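You operate a simulated robot arm through the tools that you are given. There is no shell and no other tool.

You run a simulated robot arm. Do the job below in one go: nothing can be reset, and whatever is moved stays where it is left.

Task
Skim off the dross, then flux and tin bobbin G4.
Fine: use the ladle and put it back in its cup; bobbin back on its peg, heater off, lid on the flux box. Set down upright: ladle. What is to be rubbed or washed off counts as gone when no trace of it is left.

The check looks at the end state, three seconds after you hand in, the way a careful person would. Anything else that was tipped, shoved, dropped, spilled or broken makes it a failure. Lids that push on must go on centred and level and be pressed home; caps that screw on are set level and turned clockwise until they are tight.

Robot
A 6-joint arm with a two-finger parallel gripper, fixed in place. Base frame: the origin is on the floor under the middle of its stand, x ahead of it, y to its left, z up. Units: mm, degrees, N and s.
With the tool pointing down near the work surface it reaches from about 140 to 840 mm from the base axis. Its first joint turns from -166.0 to 166.0 degrees. Payload 3.91 kg.
The TCP is the grasp point between the finger pads, 30 mm short of the fingertips. In the tool frame z runs along the fingers and y along their closing line. The gripper opens to 110 mm. The fingers are 20 mm wide and 10 mm thick; the gripper's body (48 by 112 mm) begins 55 mm behind the TCP.
Orientation is told as [roll, pitch, yaw] about the base's x, y, z axes, in that order, counted from this pose: with the fingers straight down and closing along the base's y, the tool's x points along the base's -x, its y along +y and its z along -z.

Tools
- The arm moves only by the tool servo_tool. Its argument "plan" is a list of rows, each a list of 7 numbers: the shift along the base's x, y, z in units of 30 mm (1.0 is 30 mm), then the turn, a rotation vector about the base's x, y, z in units of 4 degrees (1.0 is 4 degrees), then the finger opening in cm, from 0 to 11. In form: [[x, y, z, ax, ay, az, fingers], ...]. A call has 1 to 20 rows; each row shifts and turns the commanded pose from where the row before left it. A call with a number of a shift or a turn outside -1 to 1 is refused whole. A row lasts 0.2 s, in which the tool goes at most 50 mm and 8.6 degrees; a call with a longer step from one row to the next is refused whole, and so is a gripper value outside its range. Where a pose cannot be reached the arm comes as near as it can. A force on the tool above 90 N (or 10 N above the force at the start of the call, whichever is more), or a blocked arm, ends the call early, and 0.2 s more pass. Each finger travels about 108 mm/s and halts on what it meets, pressing with about 32 N; the grip force reading is that of the motor and also rises with nothing between the fingers. The clock runs only during rows and for 0.2 s after the last one: add rows that do not move to give the fingers time. It gives the time, the measured TCP pose, the force on the tool (base axes), the opening and the grip force at its end, in the units of the frame above (readings bear some noise), with the torque about the TCP (base axes, N m) and any sound that the robot's microphone picked up, and new pictures: "show" is both (left out), scene, wrist or none.
- Cameras (640 x 400 px; columns grow to the right, rows downward): "scene" is fixed at [51.9, -649.8, 1399]; the picture's right is [0.47, -0.88, 0.00], its down [-0.72, -0.38, -0.58] and it looks along [0.51, 0.27, -0.81] (base axes); focal length 214 px, centre (320, 200). "wrist" rides on the gripper at [77, 7, -114] in the tool frame; the picture's right is [-0.09, 1.00, 0.00], its down [-0.80, -0.07, -0.59] and it looks along [-0.59, -0.05, 0.80] (tool axes); focal length 270 px, centre (320, 200). There is no depth. A picture from a camera that has moved, and an enlarged one, comes with that camera's place and axes in the base frame and with its lens.
- raise_lower(by): slides the trunk up (or, below 0, down) by that many mm; the arm rides with it, the base frame stays. It gives what a move gives, with no picture.
- enlarge(camera, box): a new picture of the part [left, top, right, bottom] of that camera's present view, enlarged. No time passes.
- close_job(): hands the job in; it is judged then, once.

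Nothing tells you positions but the pictures and the camera data. Unless the task says otherwise, let go and move clear before handing in.

The tools are called after "Emit:" as a command line: name --pt "numbers of a row" for each row, then --argument value for the rest, lists and objects as JSON in quotes. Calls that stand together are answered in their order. servo_tool: Moves the arm, as the interface text tells. Its arguments: {"type":"object","properties":{"plan":{"type":"array"},"show":{"type":"string","enum":["both","scene","wrist","none"]}},"required":["plan"]} The other tools are called the same way: raise_lower (by) moves the trunk up or down; enlarge (camera, box) takes an enlarged picture of a part of a camera's view; close_job () hands the job in.

At the start:

```text
t: 0.0
tool_pos: [250.7, -352.3, 1254.2]
orientation: [-0.1, 0.0, -0.1]
force: [-0.3, 0.4, 0.2]
moment: [-0.01, -0.01, -0.06]
width: 110.0
finger_force: 0.0
trunk travel left (down, up): [-475.0, 65.0]
```

scene: 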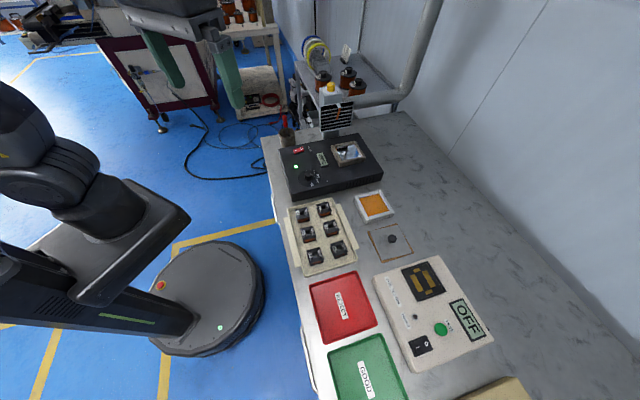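
wrist: 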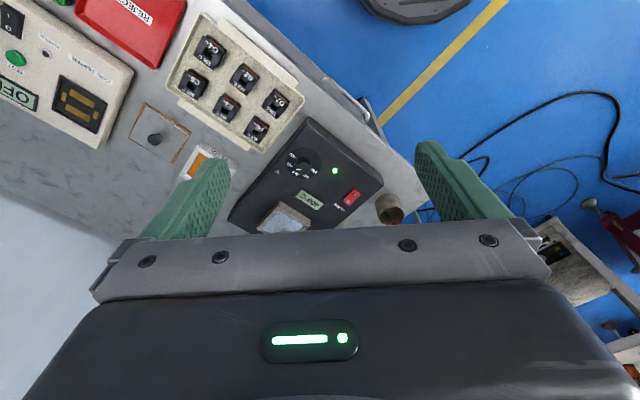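

I see a bench with a black solder pot, a tray of six bobbins, an open flux box with its lid beside it, reject/good trays and a tester. I'll enlarge the pictures first to identify things before moving.

Emit:
enlarge --camera "scene" --box '[260, 110, 420, 210]'

Emit:
enlarge --camera "scene" --box '[270, 180, 430, 280]'

Emit:
enlarge --camera "wrist" --box '[140, 10, 300, 110]'

Emit:
enlarge --camera "wrist" --box '[220, 110, 420, 235]'

```text
4.00 times, centred on (340, 160) of scene
camera zoom: at [51.9, -649.8, 1399.0], right [0.47, -0.88, 0.0], down [-0.72, -0.38, -0.58], along [0.51, 0.27, -0.81], focal length 858 px, centre (240, 360)
```

zoom: 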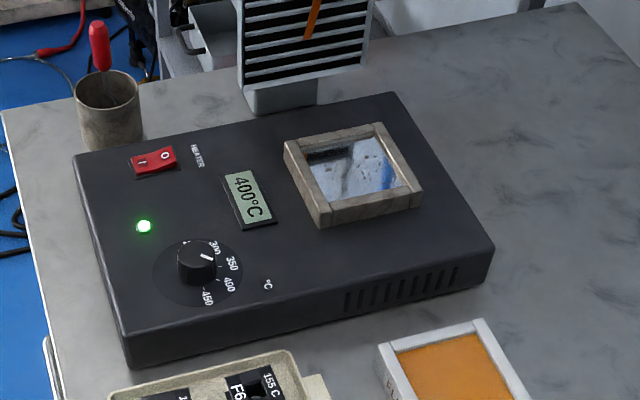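

```text
4.00 times, centred on (350, 230) of scene
camera zoom: at [51.9, -649.8, 1399.0], right [0.47, -0.88, 0.0], down [-0.72, -0.38, -0.58], along [0.51, 0.27, -0.81], focal length 858 px, centre (200, 80)
```

zoom: 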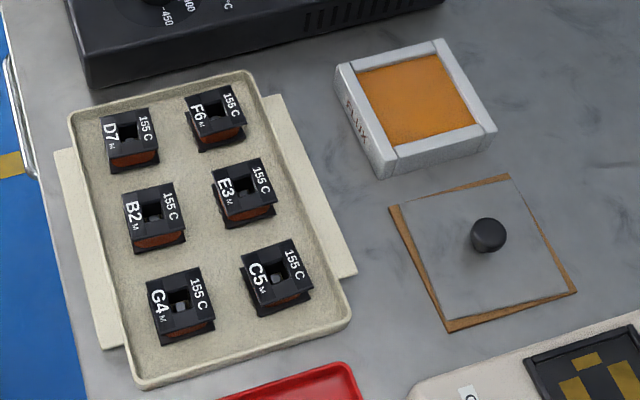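

```text
4.00 times, centred on (220, 60) of wrist
camera zoom: at [173.1, -344.5, 1369.0], right [0.09, 1.0, 0.0], down [0.8, -0.07, 0.59], along [0.59, -0.05, -0.8], focal length 1081 px, centre (720, 760)
```

zoom: 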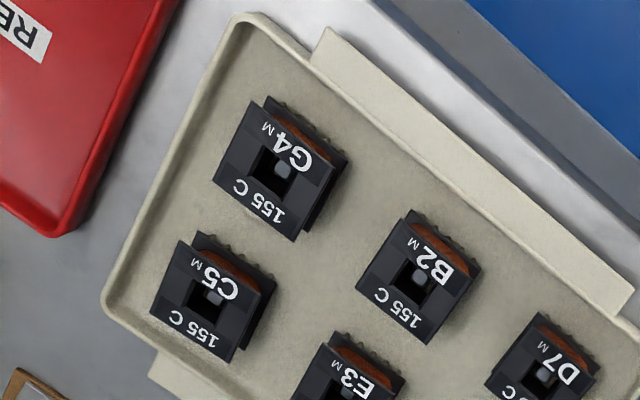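

```text
3.20 times, centred on (320, 172) of wrist
camera zoom: at [173.1, -344.5, 1369.0], right [0.09, 1.0, 0.0], down [0.8, -0.07, 0.59], along [0.59, -0.05, -0.8], focal length 865 px, centre (320, 288)
```

zoom: 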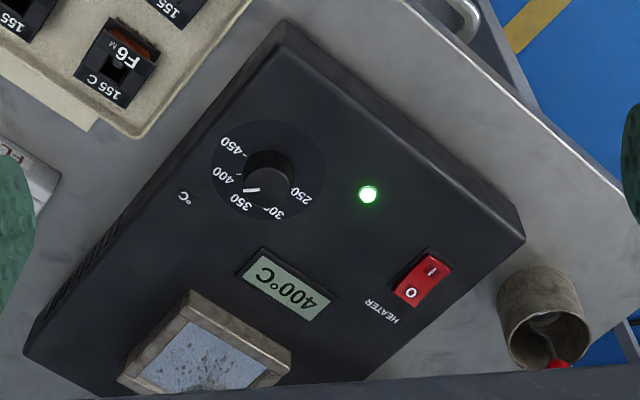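

The solder pot (heater on, 400 °C, grey scum on the solder), the ladle in its cup at the far left corner, and G4 at the near-right corner of the bobbin tray are all identified. The bench lies at about 45° to the base, so I turn the tool by -45° and lower the trunk for closer looks.

Emit:
servo_tool --pt "0 0 0 0 0 -1 11" --pt "0 0 0 0 0 -1 11" --pt "0 0 0 0 0 -1 11" --pt "0 0 0 0 0 -1 11" --pt "0 0 0 0 0 -1 11" --pt "0 0 0 0 0 -1 11" --pt "0 0 0 0 0 -1 11" --pt "0 0 0 0 0 -1 11" --pt "0 0 0 0 0 -1 11" --pt "0 0 0 0 0 -1 11" --pt "0 0 0 0 0 -1 11" --pt "0 0 0 0 0 -0.25 11" --show "both"

```text
t: 2.6
tool_pos: [250.7, -351.5, 1253.4]
orientation: [0.0, 0.0, -45.0]
force: [0.2, -0.1, -0.2]
moment: [0.02, -0.03, 0.01]
width: 110.1
finger_force: 0.0
trunk travel left (down, up): [-475.0, 65.0]
camera wrist: at [200.8, -291.9, 1368.8], right [0.77, 0.64, 0.0], down [0.52, -0.62, 0.59], along [0.38, -0.46, -0.8], focal length 270 px, centre (320, 200)
```

scene: 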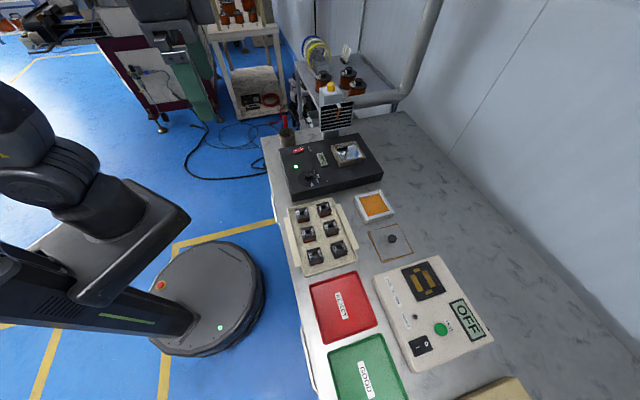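
wrist: 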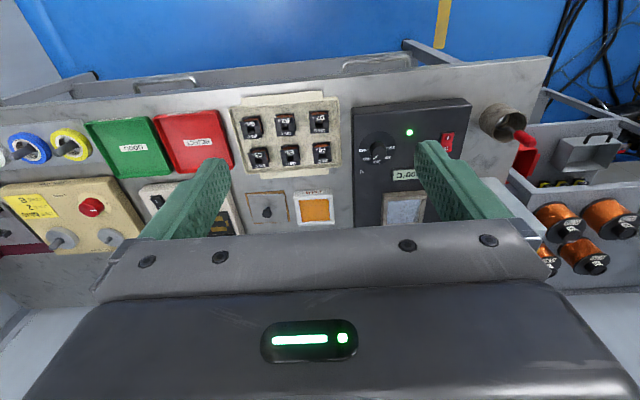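

The bench now lies square in the wrist view. I enlarge the areas of interest.

Emit:
enlarge --camera "wrist" --box '[460, 70, 580, 190]'

Emit:
enlarge --camera "wrist" --box '[220, 80, 360, 240]'

Emit:
enlarge --camera "wrist" --box '[0, 100, 240, 260]'

Emit:
enlarge --camera "wrist" --box '[340, 90, 480, 240]'

```text
3.33 times, centred on (520, 130) of wrist
camera zoom: at [200.8, -291.9, 1368.8], right [0.77, 0.64, 0.0], down [0.52, -0.62, 0.59], along [0.38, -0.46, -0.8], focal length 901 px, centre (-347, 433)
```

zoom: 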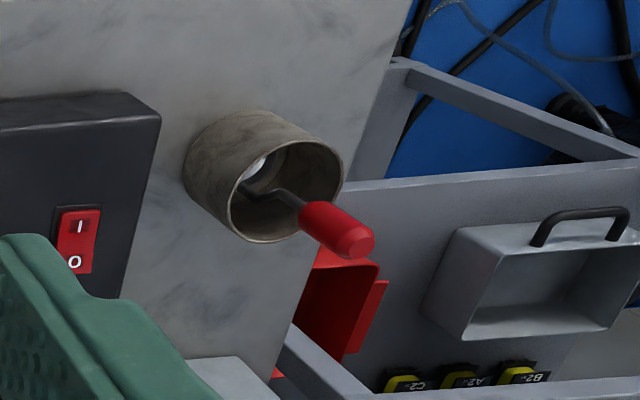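

```text
2.50 times, centred on (290, 160) of wrist
camera zoom: at [200.8, -291.9, 1368.8], right [0.77, 0.64, 0.0], down [0.52, -0.62, 0.59], along [0.38, -0.46, -0.8], focal length 676 px, centre (395, 300)
```

zoom: 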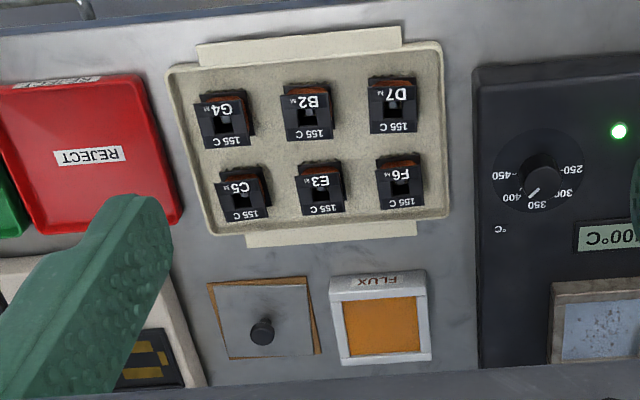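

```text
2.50 times, centred on (120, 180) of wrist
camera zoom: at [200.8, -291.9, 1368.8], right [0.77, 0.64, 0.0], down [0.52, -0.62, 0.59], along [0.38, -0.46, -0.8], focal length 676 px, centre (820, 250)
```

zoom: 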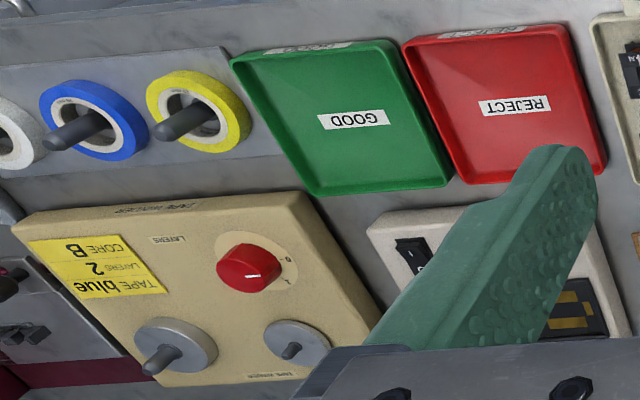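

```text
2.67 times, centred on (410, 165) of wrist
camera zoom: at [200.8, -291.9, 1368.8], right [0.77, 0.64, 0.0], down [0.52, -0.62, 0.59], along [0.38, -0.46, -0.8], focal length 721 px, centre (80, 293)
```

zoom: 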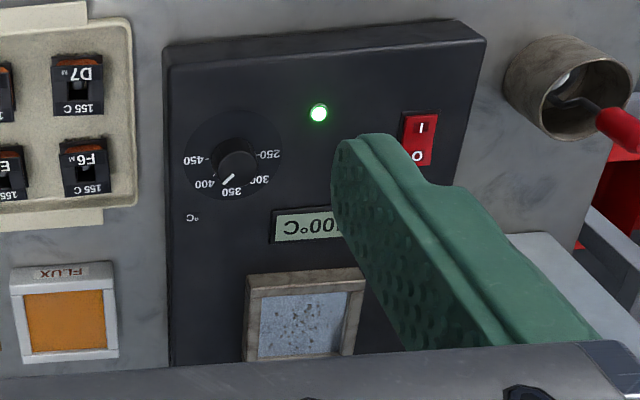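

The ladle's red handle stands out of the cup at the left corner. I go nearer to see the cup, the ladle and the pot from above.

Emit:
raise_lower --by -150

Emit:
servo_tool --pt "0.9 0.6 0 0 0 0 11" --pt "0.9 0.6 0 0 0 0 11" --pt "0.9 0.6 0 0 0 0 11" --pt "0.9 0.6 0 0 0 0 11" --pt "0.9 0.6 0 0 0 0 11" --pt "0.9 0.6 0 0 0 0 11" --pt "0.9 0.6 0 0 0 0 11" --pt "0.9 0.6 0 0 0 0 11" --pt "0.9 0.6 0 0 0 0 11" --pt "0.9 0.6 0 0 0 0 11" --show "both"

```text
t: 4.3
tool_pos: [250.9, -351.3, 1104.0]
orientation: [0.0, 0.0, -45.1]
force: [0.3, -0.2, 0.4]
moment: [-0.01, -0.02, 0.0]
width: 109.9
finger_force: 0.1
trunk travel left (down, up): [-325.0, 215.0]
```

```text
t: 6.5
tool_pos: [522.4, -170.8, 1102.5]
orientation: [0.0, 0.0, -45.0]
force: [0.1, 0.2, -0.2]
moment: [0.02, 0.01, -0.02]
width: 109.7
finger_force: 0.1
trunk travel left (down, up): [-325.0, 215.0]
camera wrist: at [471.9, -110.8, 1217.8], right [0.77, 0.64, 0.0], down [0.52, -0.62, 0.59], along [0.38, -0.46, -0.8], focal length 270 px, centre (320, 200)
```

scene: 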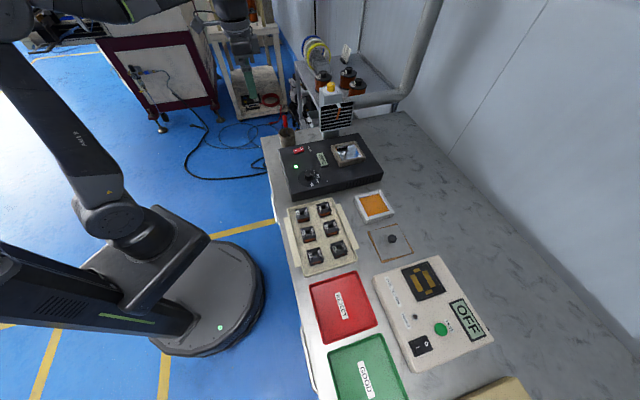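
wrist: 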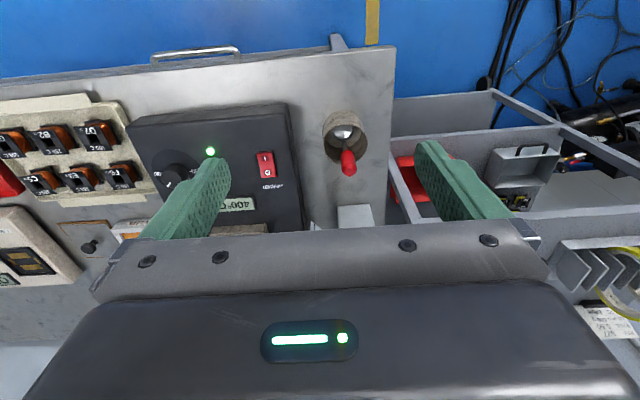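

Emit:
enlarge --camera "wrist" --box '[290, 80, 410, 240]'

Emit:
enlarge --camera "wrist" --box '[0, 80, 140, 240]'

Emit:
enlarge --camera "scene" --box '[265, 105, 315, 155]'

```text
2.50 times, centred on (350, 160) of wrist
camera zoom: at [471.9, -110.8, 1217.8], right [0.77, 0.64, 0.0], down [0.52, -0.62, 0.59], along [0.38, -0.46, -0.8], focal length 676 px, centre (245, 300)
```

zoom: 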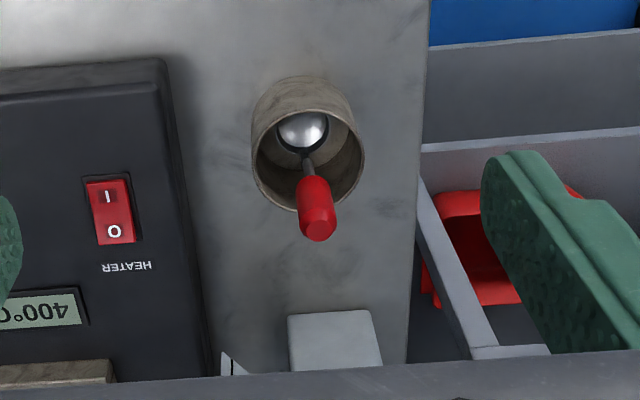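

```text
2.50 times, centred on (70, 160) of wrist
camera zoom: at [471.9, -110.8, 1217.8], right [0.77, 0.64, 0.0], down [0.52, -0.62, 0.59], along [0.38, -0.46, -0.8], focal length 676 px, centre (945, 300)
```

zoom: 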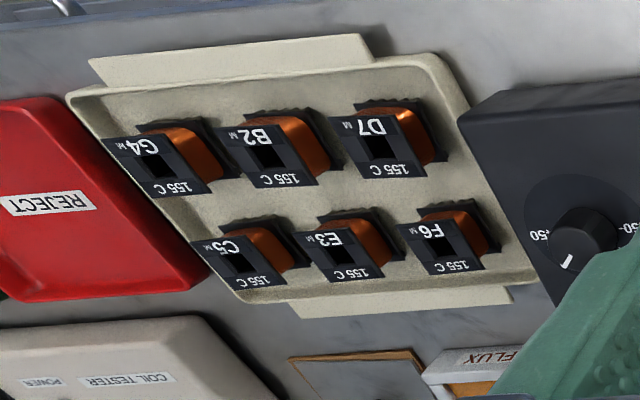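

```text
8.00 times, centred on (290, 130) of scene
camera zoom: at [51.9, -649.8, 1399.0], right [0.47, -0.88, 0.0], down [-0.72, -0.38, -0.58], along [0.51, 0.27, -0.81], focal length 1716 px, centre (560, 760)
```

zoom: 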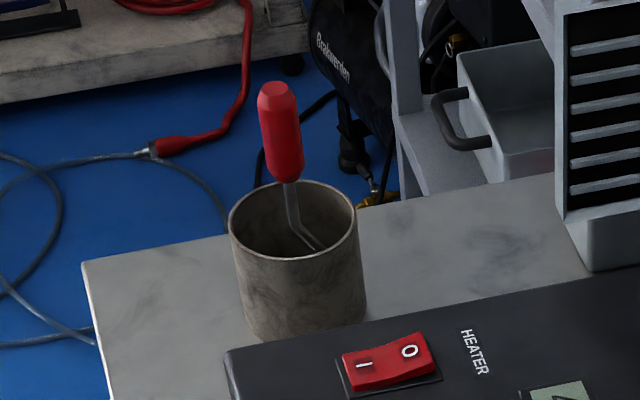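

The ladle handle is upright at about [600, -214, 902–950], its bowl low in the cup. Next I look at the pot from above.

Emit:
servo_tool --pt "0.2 -0.96 0 0 0 0 11" --pt "0.2 -0.96 0 0 0 0 11" --pt "0.2 -0.96 0 0 0 0 11" --pt "0.2 -0.96 0 0 0 0 11" --pt "0.2 -0.96 0 0 0 0 11" --pt "0.2 -0.96 0 0 0 0 11" --pt "0.2 -0.96 0 0 0 0 11" --pt "0.2 -0.96 0 0 0 0 11" --pt "0.2 -0.96 0 0 0 0 11" --show "wrist"

```text
t: 8.6
tool_pos: [574.9, -432.7, 1103.9]
orientation: [-0.1, -0.1, -45.0]
force: [-0.6, 0.3, 0.6]
moment: [-0.04, 0.0, 0.01]
width: 110.1
finger_force: 0.0
trunk travel left (down, up): [-325.0, 215.0]
camera wrist: at [524.7, -372.7, 1218.1], right [0.77, 0.64, 0.0], down [0.51, -0.61, 0.6], along [0.38, -0.46, -0.8], focal length 270 px, centre (320, 200)
```

wrist: 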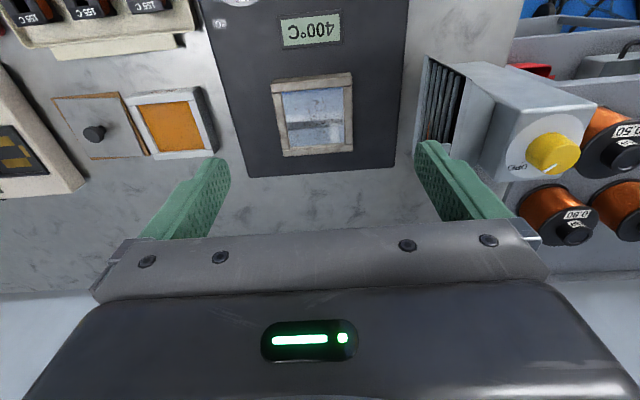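

Emit:
enlarge --camera "wrist" --box '[250, 50, 370, 170]'

Emit:
enlarge --camera "wrist" --box '[400, 40, 640, 240]'

Emit:
enlarge --camera "wrist" --box '[20, 50, 240, 200]'

```text
3.33 times, centred on (310, 110) of wrist
camera zoom: at [524.7, -372.7, 1218.1], right [0.77, 0.64, 0.0], down [0.51, -0.61, 0.6], along [0.38, -0.46, -0.8], focal length 901 px, centre (353, 500)
```

zoom: 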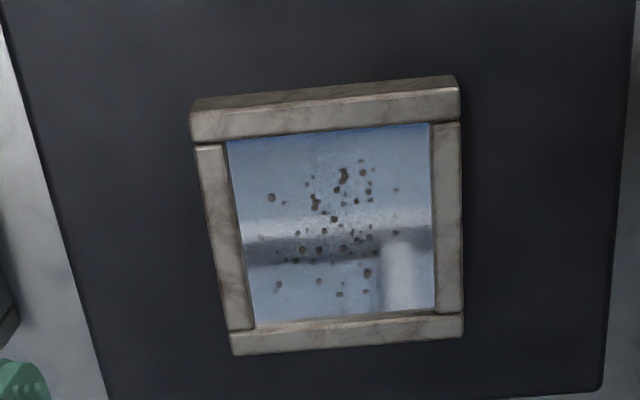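

```text
2.00 times, centred on (520, 140) of wrist
camera zoom: at [524.7, -372.7, 1218.1], right [0.77, 0.64, 0.0], down [0.51, -0.61, 0.6], along [0.38, -0.46, -0.8], focal length 541 px, centre (-80, 320)
```

zoom: 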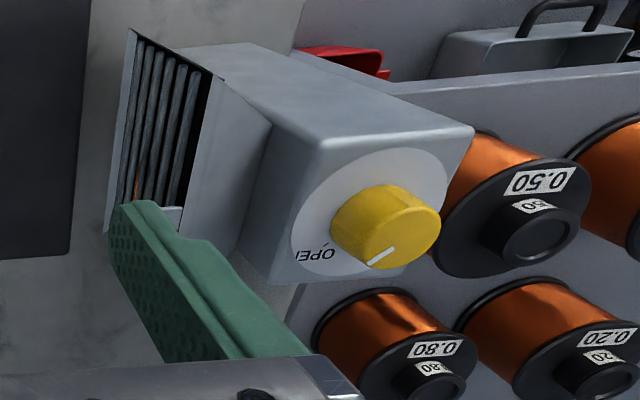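

```text
2.67 times, centred on (130, 125) of wrist
camera zoom: at [524.7, -372.7, 1218.1], right [0.77, 0.64, 0.0], down [0.51, -0.61, 0.6], along [0.38, -0.46, -0.8], focal length 721 px, centre (827, 400)
```

zoom: 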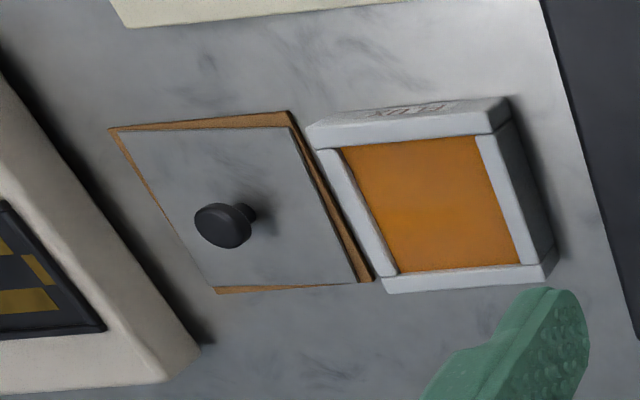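

The solder has dark dross specks all over the middle of the pot; the pot frame centre is about [592, -469] with its top at about z 895. Now I look at G4 and its neighbours from close by.

Emit:
servo_tool --pt "-0.94 -0.29 -0.28 0 0 0 11" --pt "-0.94 -0.29 -0.28 0 0 0 11" --pt "-0.94 -0.29 -0.28 0 0 0 11" --pt "-0.94 -0.29 -0.28 0 0 0 11" --pt "-0.94 -0.29 -0.28 0 0 0 11" --pt "-0.94 -0.29 -0.28 0 0 0 11" --pt "-0.94 -0.29 -0.28 0 0 0 11" --pt "-0.94 -0.29 -0.28 0 0 0 11" --pt "-0.94 -0.29 -0.28 0 0 0 11" --pt "-0.94 -0.29 -0.28 0 0 0 11" --pt "-0.94 -0.29 -0.28 0 0 0 11" --pt "-0.94 -0.29 -0.28 0 0 0 11" --show "wrist"

```text
t: 11.2
tool_pos: [236.9, -535.2, 1002.5]
orientation: [0.0, 0.1, -45.0]
force: [0.1, 0.7, -0.8]
moment: [0.01, 0.0, -0.04]
width: 110.1
finger_force: 0.1
trunk travel left (down, up): [-325.0, 215.0]
camera wrist: at [186.6, -474.7, 1118.1], right [0.77, 0.64, 0.0], down [0.52, -0.62, 0.59], along [0.38, -0.46, -0.8], focal length 270 px, centre (320, 200)
```

wrist: 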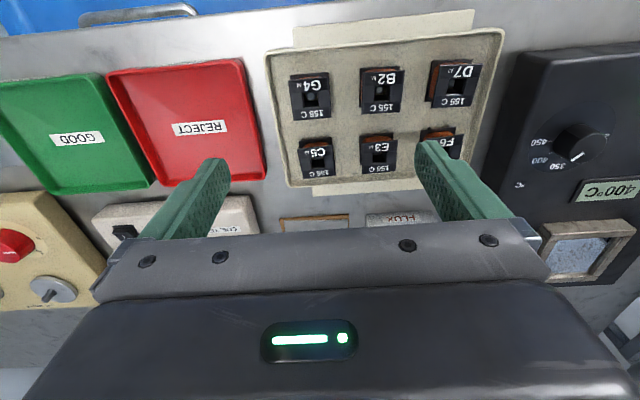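

Emit:
enlarge --camera "wrist" --box '[270, 55, 350, 125]'

Emit:
enlarge --camera "wrist" --box '[260, 10, 500, 200]'

```text
5.71 times, centred on (310, 90) of wrist
camera zoom: at [186.6, -474.7, 1118.1], right [0.77, 0.64, 0.0], down [0.52, -0.62, 0.59], along [0.38, -0.46, -0.8], focal length 1544 px, centre (377, 829)
```

zoom: 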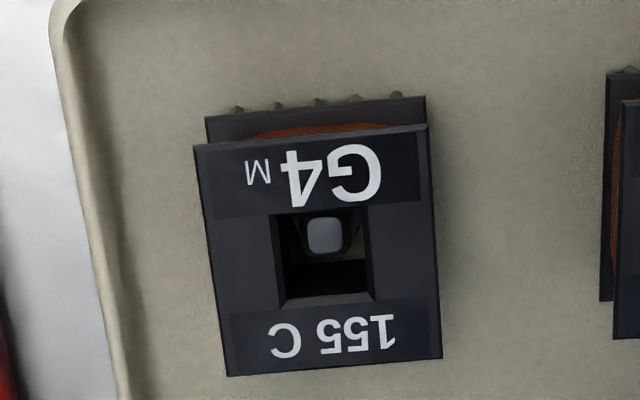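

```text
2.11 times, centred on (380, 105) of wrist
camera zoom: at [186.6, -474.7, 1118.1], right [0.77, 0.64, 0.0], down [0.52, -0.62, 0.59], along [0.38, -0.46, -0.8], focal length 569 px, centre (194, 400)
```

zoom: 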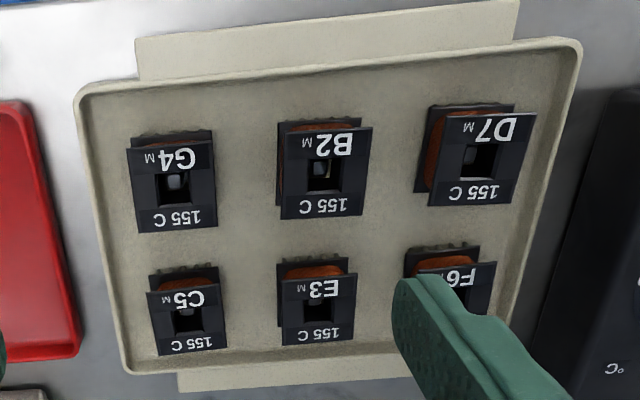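

Emit:
enlarge --camera "scene" --box '[300, 235, 332, 275]'

Emit:
enlarge --camera "scene" --box '[285, 195, 355, 275]'

Emit:
enlarge --camera "scene" --box '[350, 180, 420, 270]'

Emit:
enlarge --camera "scene" --box '[280, 135, 390, 205]'

```text
10.00 times, centred on (316, 255) of scene
camera zoom: at [51.9, -649.8, 1399.0], right [0.47, -0.88, 0.0], down [-0.72, -0.38, -0.58], along [0.51, 0.27, -0.81], focal length 2145 px, centre (360, -350)
```

zoom: 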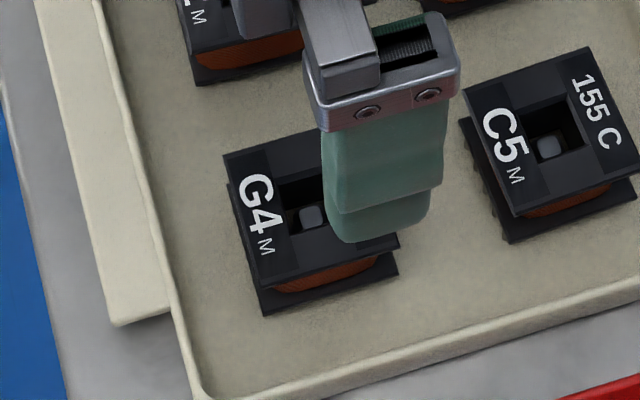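

```text
5.00 times, centred on (320, 235) of scene
camera zoom: at [51.9, -649.8, 1399.0], right [0.47, -0.88, 0.0], down [-0.72, -0.38, -0.58], along [0.51, 0.27, -0.81], focal length 1072 px, centre (320, 25)
```

zoom: 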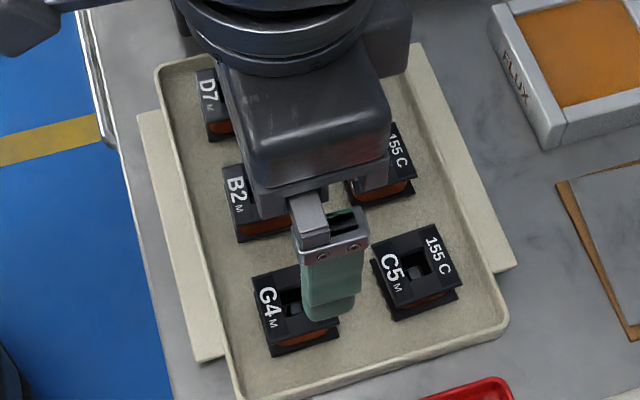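

```text
4.44 times, centred on (385, 225) of scene
camera zoom: at [51.9, -649.8, 1399.0], right [0.47, -0.88, 0.0], down [-0.72, -0.38, -0.58], along [0.51, 0.27, -0.81], focal length 953 px, centre (31, 89)
```

zoom: 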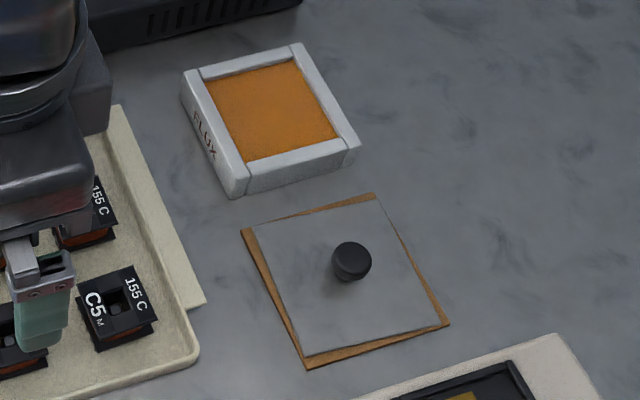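

```text
5.71 times, centred on (335, 170) of scene
camera zoom: at [51.9, -649.8, 1399.0], right [0.47, -0.88, 0.0], down [-0.72, -0.38, -0.58], along [0.51, 0.27, -0.81], focal length 1226 px, centre (234, 371)
```

zoom: 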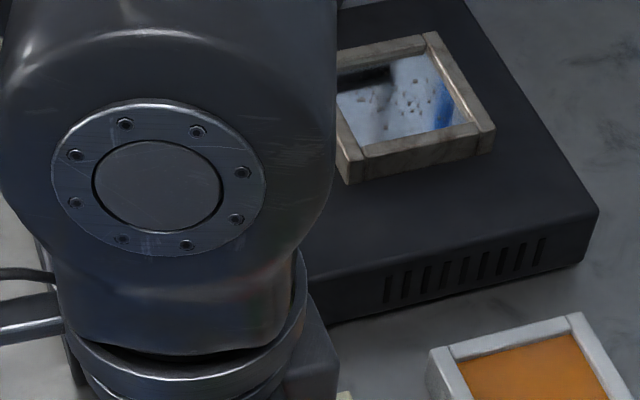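

The bobbins have small pins along their robot-side lower edge. I tilt the camera down behind G4 to see which way those pins point.

Emit:
servo_tool --pt "-0.05 0 -0.3 -0.707 -0.707 0 11" --pt "-0.05 0 -0.3 -0.707 -0.707 0 11" --pt "-0.05 0 -0.3 -0.707 -0.707 0 11" --pt "-0.05 0 -0.3 -0.707 -0.707 0 11" --pt "-0.05 0 -0.3 -0.707 -0.707 0 11" --pt "-0.05 0 -0.3 -0.707 -0.707 0 11" --pt "-0.05 0 -0.3 -0.707 -0.707 0 11" --pt "-0.05 0 -0.3 -0.707 -0.707 0 11" --pt "-0.05 0 -0.3 -0.707 -0.707 0 11" --pt "-0.05 0 -0.3 -0.707 -0.707 0 11" --show "both"

```text
t: 13.3
tool_pos: [220.4, -536.7, 912.4]
orientation: [0.0, -40.1, -45.0]
force: [0.0, -0.3, -0.3]
moment: [0.01, -0.04, 0.0]
width: 110.1
finger_force: 0.1
trunk travel left (down, up): [-325.0, 215.0]
camera wrist: at [131.9, -436.4, 950.9], right [0.75, 0.66, 0.06], down [0.11, -0.21, 0.97], along [0.65, -0.72, -0.23], focal length 270 px, centre (320, 200)
```

scene: 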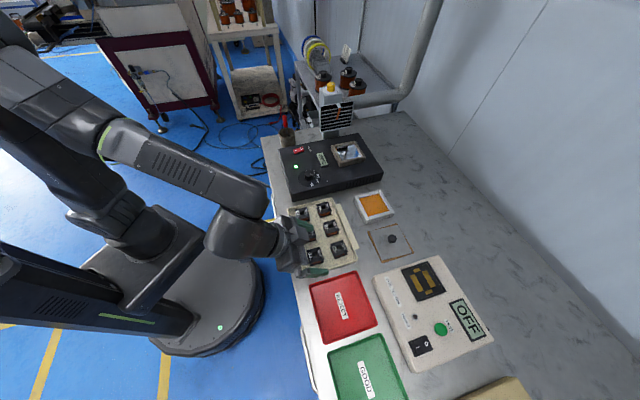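
wrist: 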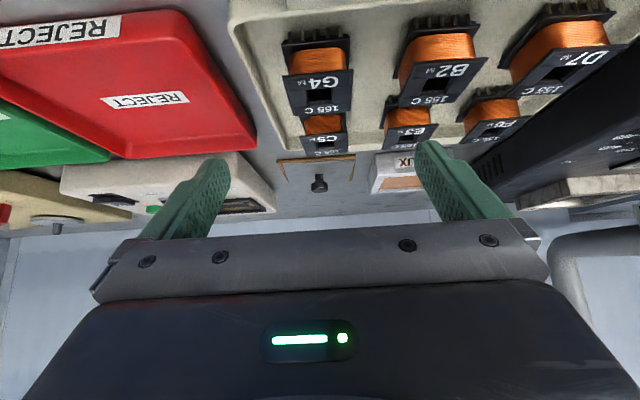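

Emit:
enlarge --camera "wrist" --box '[260, 10, 500, 170]'

Emit:
enlarge --camera "wrist" --box '[275, 20, 365, 120]'

Emit:
enlarge --camera "wrist" --box '[260, 120, 440, 220]'

```text
2.50 times, centred on (380, 90) of wrist
camera zoom: at [131.9, -436.4, 950.9], right [0.75, 0.66, 0.06], down [0.11, -0.21, 0.97], along [0.65, -0.72, -0.23], focal length 676 px, centre (170, 475)
```

zoom: 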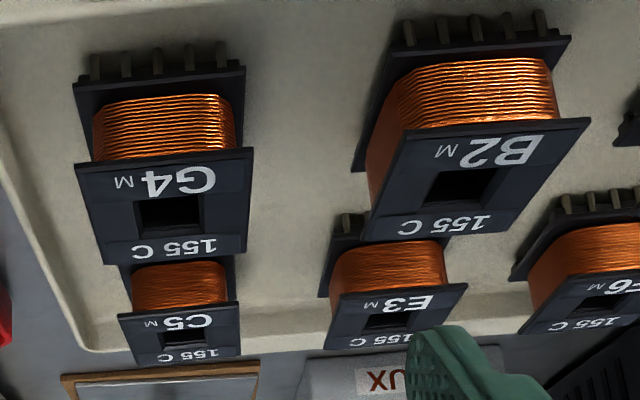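

```text
4.00 times, centred on (320, 70) of wrist
camera zoom: at [131.9, -436.4, 950.9], right [0.75, 0.66, 0.06], down [0.11, -0.21, 0.97], along [0.65, -0.72, -0.23], focal length 1081 px, centre (320, 720)
```

zoom: 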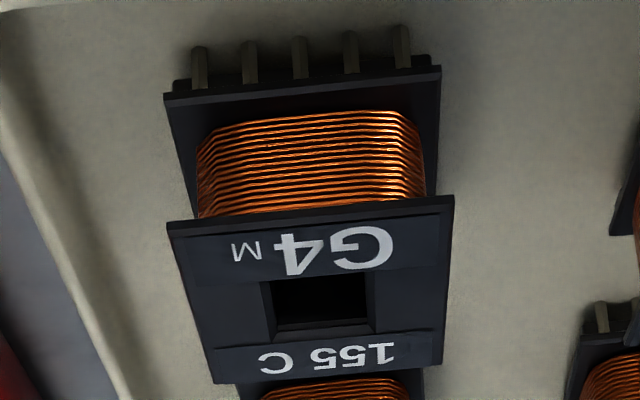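

```text
3.56 times, centred on (350, 170) of wrist
camera zoom: at [131.9, -436.4, 950.9], right [0.75, 0.66, 0.06], down [0.11, -0.21, 0.97], along [0.65, -0.72, -0.23], focal length 961 px, centre (213, 307)
```

zoom: 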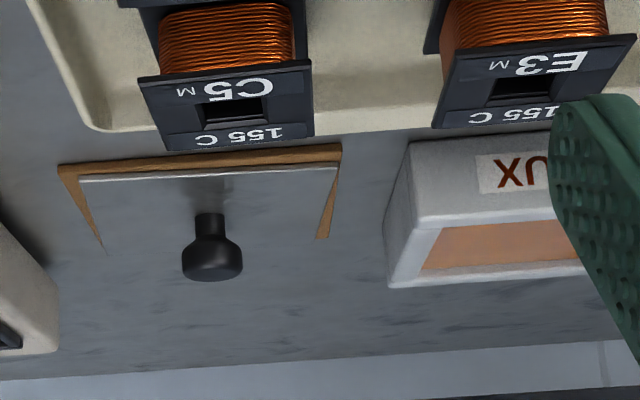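

The pins point straight down from G4's bottom flange, so fluxing and tinning are plain vertical dips, held by the flanges on its left and right sides. I level the tool again, rise and go to the ladle.

Emit:
servo_tool --pt "0 0 0.8 0.707 0.707 0 11" --pt "0 0 0.8 0.707 0.707 0 11" --pt "0 0 0.8 0.707 0.707 0 11" --pt "0 0 0.8 0.707 0.707 0 11" --pt "0 0 0.8 0.707 0.707 0 11" --pt "0.9 0.6 0.5 0.707 0.707 0 11" --pt "0.9 0.6 0.5 0.707 0.707 0 11" --pt "0.9 0.6 0 0.707 0.707 0 9" --pt "0.9 0.7 0 0.707 0.707 0 7" --pt "0.9 0.9 0 0.71 0.71 0 6" --pt "0.9 0.9 0 0 0 0 6" --pt "0.9 0.9 0 0 0 0 6" --pt "0.9 0.9 0 0 0 0 6" --pt "0.9 0.9 0 0 0 0 6" --pt "0.9 0.9 0 0 0 0 6" --pt "0.9 0.9 0 0 0 0 6" --pt "0.9 0.9 0 0 0 0 6" --show "both"

```text
t: 16.9
tool_pos: [546.3, -244.5, 1063.0]
orientation: [0.1, 0.1, -44.9]
force: [-0.1, 0.4, 0.5]
moment: [0.0, -0.04, -0.02]
width: 59.9
finger_force: 0.0
trunk travel left (down, up): [-325.0, 215.0]
camera wrist: at [497.4, -184.0, 1178.2], right [0.77, 0.64, 0.0], down [0.52, -0.62, 0.59], along [0.38, -0.46, -0.8], focal length 270 px, centre (320, 200)
```

scene: 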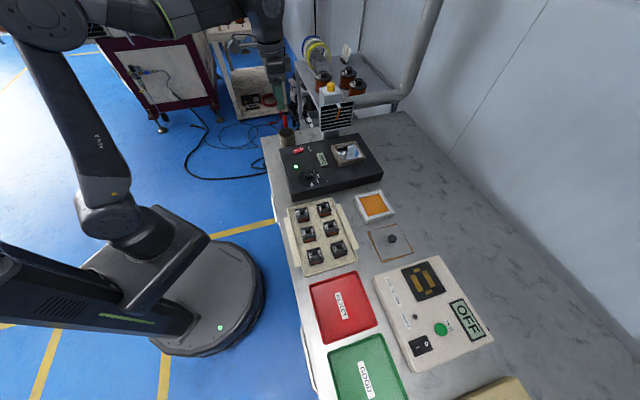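
wrist: 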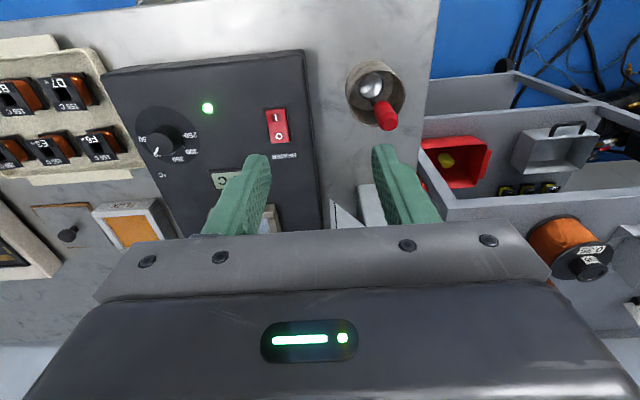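

Emit:
servo_tool --pt "0.9 0.5 0 0 0 0 6" --pt "0.9 0.5 -0.5 0 0 0 6" --pt "0 0 -0.8 0 0 0 6" --pt "0 0 0 0 0 0 6" --show "both"

```text
t: 17.9
tool_pos: [599.1, -215.2, 1024.4]
orientation: [0.0, 0.0, -45.1]
force: [-0.1, -0.7, 0.3]
moment: [0.02, -0.01, 0.01]
width: 59.8
finger_force: 0.2
trunk travel left (down, up): [-325.0, 215.0]
camera wrist: at [550.0, -154.6, 1138.1], right [0.77, 0.64, 0.0], down [0.52, -0.62, 0.59], along [0.38, -0.46, -0.8], focal length 270 px, centre (320, 200)
```

scene: 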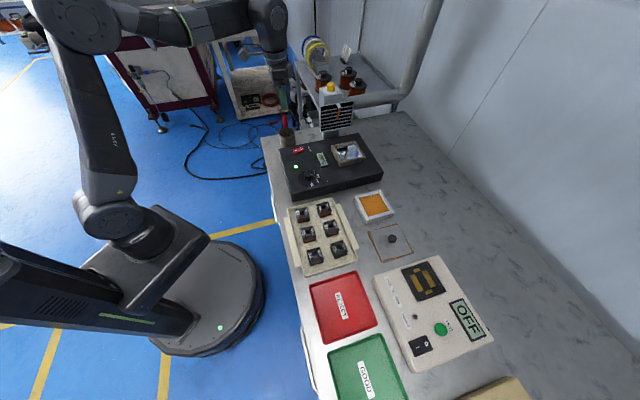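
wrist: 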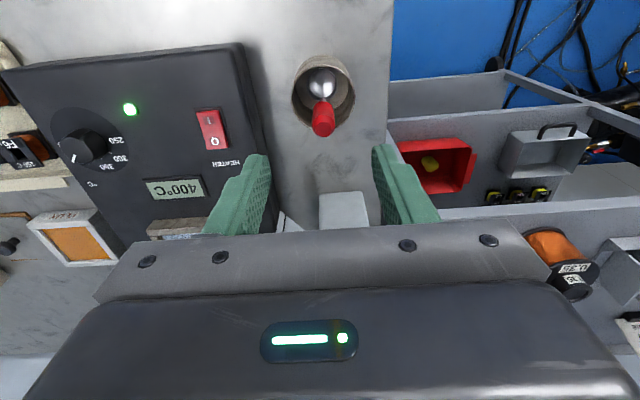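

Emit:
enlarge --camera "wrist" --box '[280, 45, 370, 145]'

Emit:
enlarge --camera "scene" --box '[262, 75, 312, 155]'

```text
4.00 times, centred on (325, 95) of wrist
camera zoom: at [550.0, -154.6, 1138.1], right [0.77, 0.64, 0.0], down [0.52, -0.62, 0.59], along [0.38, -0.46, -0.8], focal length 1081 px, centre (300, 620)
```

zoom: 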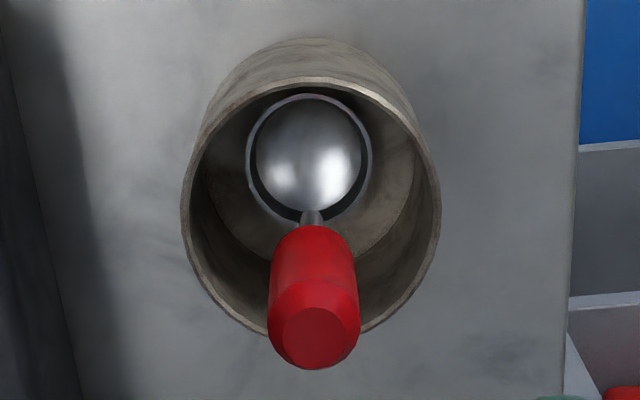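

```text
5.00 times, centred on (287, 115) of scene
camera zoom: at [51.9, -649.8, 1399.0], right [0.47, -0.88, 0.0], down [-0.72, -0.38, -0.58], along [0.51, 0.27, -0.81], focal length 1072 px, centre (485, 625)
```

zoom: 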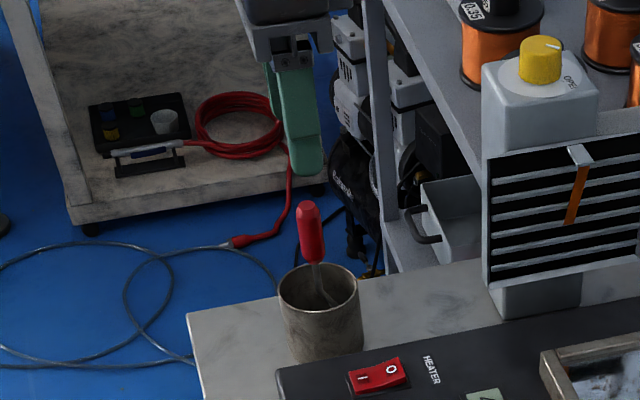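

The ladle is upright, bowl open to the top beneath the handle. I lower the open fingers round the red handle.

Emit:
servo_tool --pt "0 0.15 -0.6 0 0 0 6" --pt "0 0 -0.6 0 0 0 6" --pt "0 0 -0.6 0 0 0 6" --pt "0 0 -0.5 0 0 0 6" --pt "0 0 -0.4 0 0 0 6" --pt "0 0 0 0 0 0 6" --show "both"

```text
t: 19.4
tool_pos: [598.9, -209.2, 942.9]
orientation: [0.1, -0.1, -45.0]
force: [0.7, -0.1, 0.6]
moment: [-0.02, -0.01, -0.01]
width: 60.1
finger_force: 0.0
trunk travel left (down, up): [-325.0, 215.0]
camera wrist: at [549.8, -149.3, 1057.7], right [0.77, 0.64, 0.0], down [0.52, -0.62, 0.59], along [0.38, -0.46, -0.8], focal length 270 px, centre (320, 200)
```

scene: 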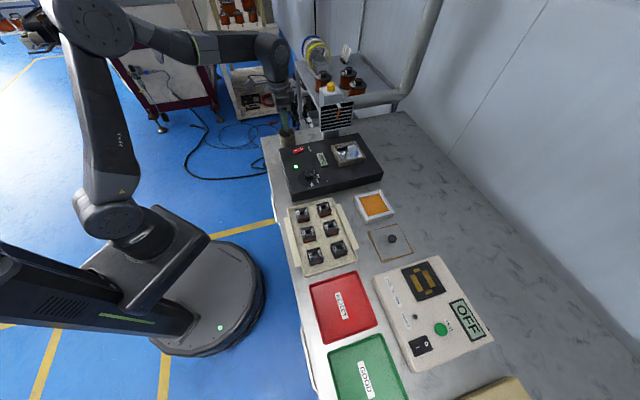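
wrist: 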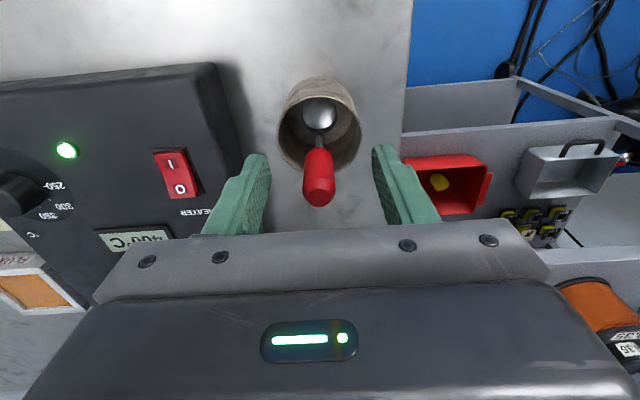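

Emit:
servo_tool --pt "0 0 -0.45 0 0 0 6" --pt "0 0 0 0 0 0 6" --pt "0 0 0 0 0 0 3" --pt "0 0 0 0 0 0 0" --pt "0 0 0 0 0 0 0" --pt "0 0 0 0 0 0 0" --show "both"

```text
t: 20.8
tool_pos: [600.1, -209.6, 930.7]
orientation: [0.0, 0.0, -44.9]
force: [0.8, -0.7, -0.5]
moment: [0.0, 0.04, 0.01]
width: 17.1
finger_force: 32.1
trunk travel left (down, up): [-325.0, 215.0]
camera wrist: at [549.6, -149.3, 1044.9], right [0.77, 0.64, 0.0], down [0.52, -0.62, 0.59], along [0.38, -0.46, -0.8], focal length 270 px, centre (320, 200)
```

scene: 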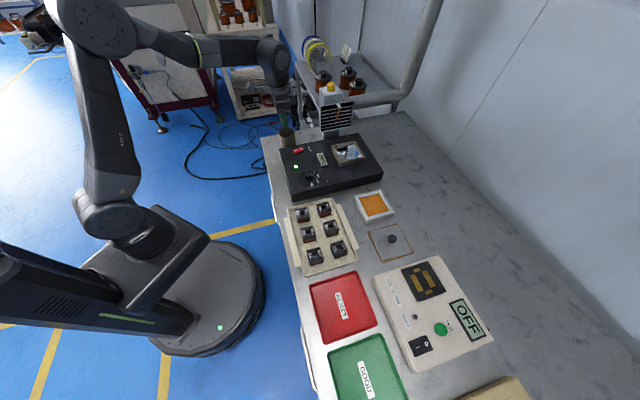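
wrist: 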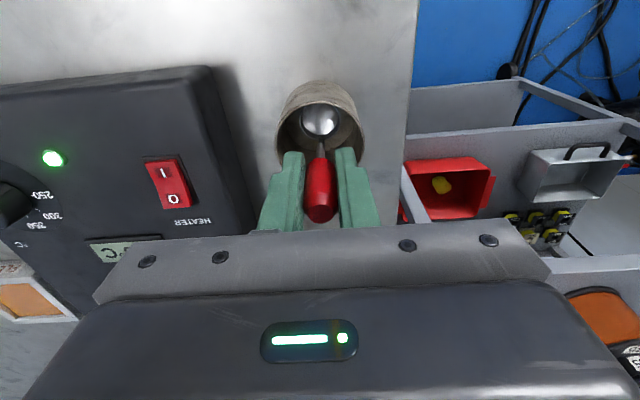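

The handle is held at 17 mm width. I lift the ladle straight out of the cup.

Emit:
servo_tool --pt "0 0 0.3 0 0 0 0" --pt "0 0 0.6 0 0 0 0" --pt "0 0 0.8 0 0 0 0" --pt "0 0 0.8 0 0 0 0" --pt "0 0 0.8 0 0 0 0" --pt "0 0 0.7 0 0 0 0" --pt "0 0 0 0 0 0 0" --show "both"

```text
t: 22.4
tool_pos: [600.3, -210.4, 1049.9]
orientation: [0.2, 0.0, -45.0]
force: [0.2, 0.5, -0.4]
moment: [-0.01, 0.01, 0.01]
width: 16.9
finger_force: 31.9
trunk travel left (down, up): [-325.0, 215.0]
camera wrist: at [550.2, -149.2, 1165.5], right [0.77, 0.64, 0.0], down [0.52, -0.62, 0.59], along [0.38, -0.46, -0.8], focal length 270 px, centre (320, 200)
```

scene: 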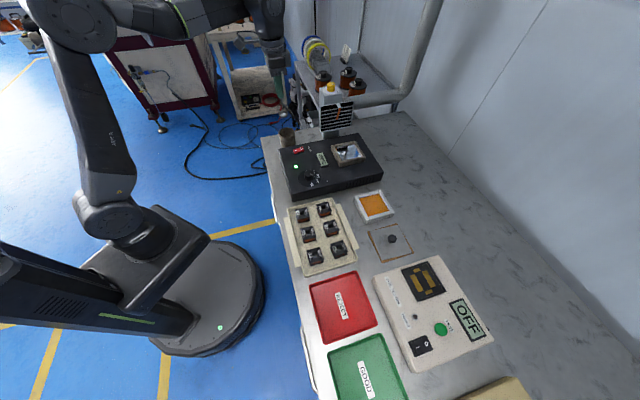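
wrist: 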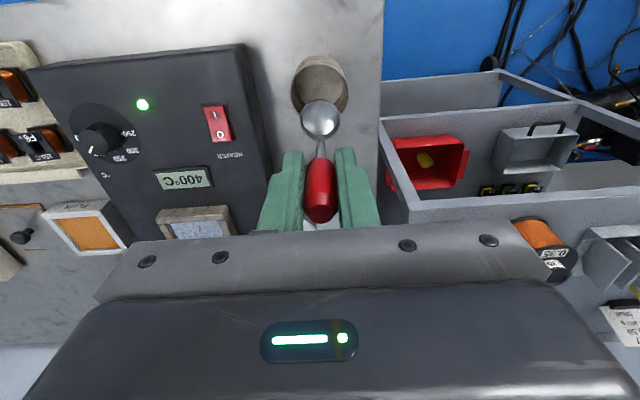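

Emit:
enlarge --camera "wrist" --box '[280, 40, 370, 230]'

Emit:
enlarge --camera "scene" --box '[262, 65, 312, 155]'

```text
2.11 times, centred on (325, 135) of wrist
camera zoom: at [550.2, -149.2, 1165.5], right [0.77, 0.64, 0.0], down [0.52, -0.62, 0.59], along [0.38, -0.46, -0.8], focal length 569 px, centre (310, 337)
```

zoom: 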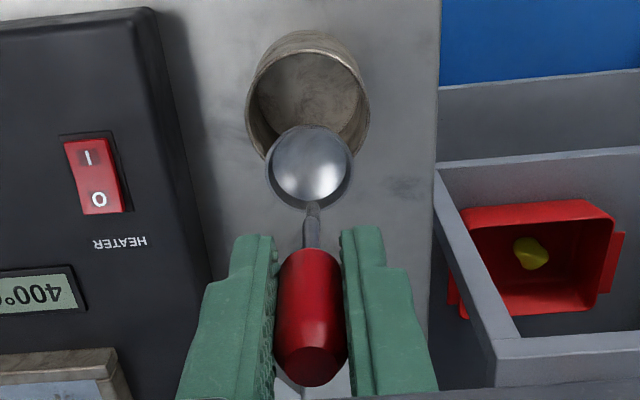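

```text
4.44 times, centred on (287, 110) of scene
camera zoom: at [51.9, -649.8, 1399.0], right [0.47, -0.88, 0.0], down [-0.72, -0.38, -0.58], along [0.51, 0.27, -0.81], focal length 953 px, centre (467, 600)
```

zoom: 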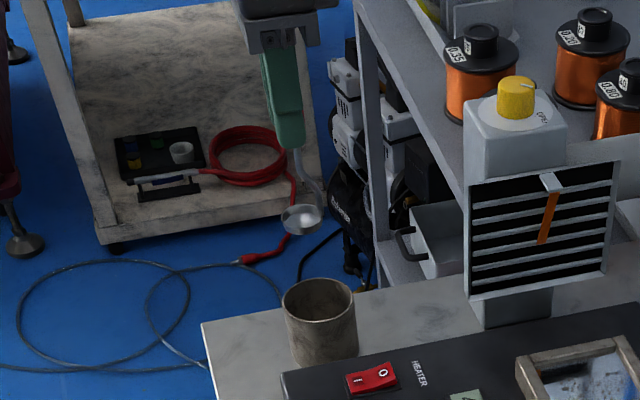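

The bowl's rim hangs about 98 mm below the TCP, centred under it. I carry the ladle over the pot at safe height.

Emit:
servo_tool --pt "0 -0.8 0 0 0 0 0" --pt "0 -0.8 0 0 0 0 0" --pt "0 -0.8 0 0 0 0 0" --pt "0 -0.8 0 0 0 0 0" --pt "0 -0.8 0 0 0 0 0" --pt "0 -0.8 0 0 0 0 0" --pt "0 -0.8 0 0 0 0 0" --pt "0 -0.8 0 0 0 0 0" --pt "-0.1 -0.8 0 0 0 0 0" --pt "-0.1 -0.8 0 0 0 0 0" --pt "-0.05 -0.6 0 0 0 0 0" --pt "0 0 0 0 0 0 0" --show "both"

```text
t: 24.9
tool_pos: [591.2, -468.2, 1048.8]
orientation: [-0.1, 0.0, -45.0]
force: [-0.1, 0.3, -0.8]
moment: [0.02, -0.02, 0.0]
width: 16.9
finger_force: 32.6
trunk travel left (down, up): [-325.0, 215.0]
camera wrist: at [541.7, -408.0, 1163.1], right [0.77, 0.64, 0.0], down [0.52, -0.62, 0.59], along [0.38, -0.46, -0.8], focal length 270 px, centre (320, 200)
```

scene: 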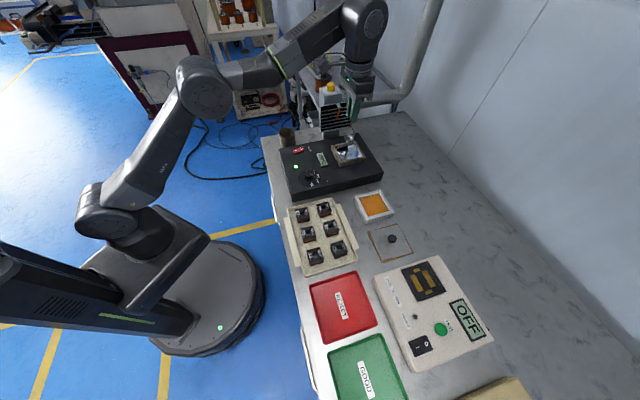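
wrist: 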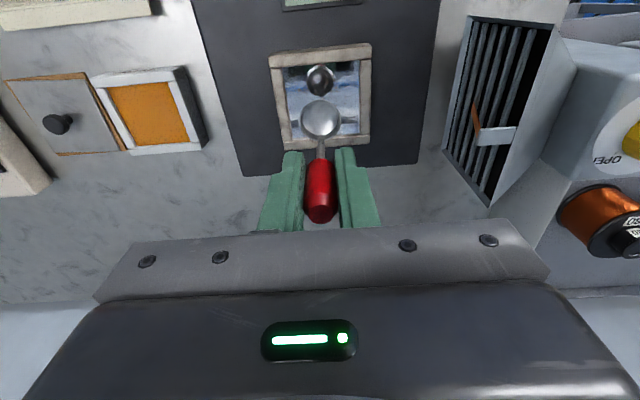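

Emit:
enlarge --camera "wrist" --box '[255, 35, 385, 165]'

Emit:
enlarge --camera "scene" --box '[315, 115, 385, 175]'

```text
3.08 times, centred on (320, 100) of wrist
camera zoom: at [541.7, -408.0, 1163.1], right [0.77, 0.64, 0.0], down [0.52, -0.62, 0.59], along [0.38, -0.46, -0.8], focal length 832 px, centre (320, 508)
```

zoom: 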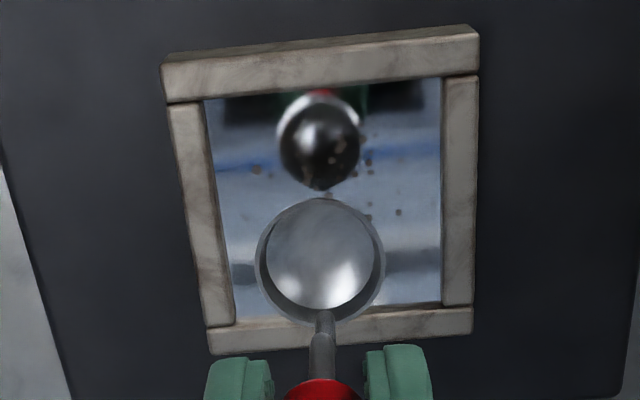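

```text
6.67 times, centred on (350, 145) of scene
camera zoom: at [51.9, -649.8, 1399.0], right [0.47, -0.88, 0.0], down [-0.72, -0.38, -0.58], along [0.51, 0.27, -0.81], focal length 1430 px, centre (120, 567)
```

zoom: 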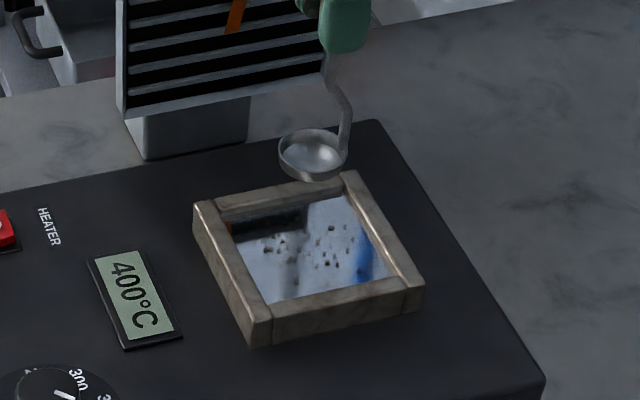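

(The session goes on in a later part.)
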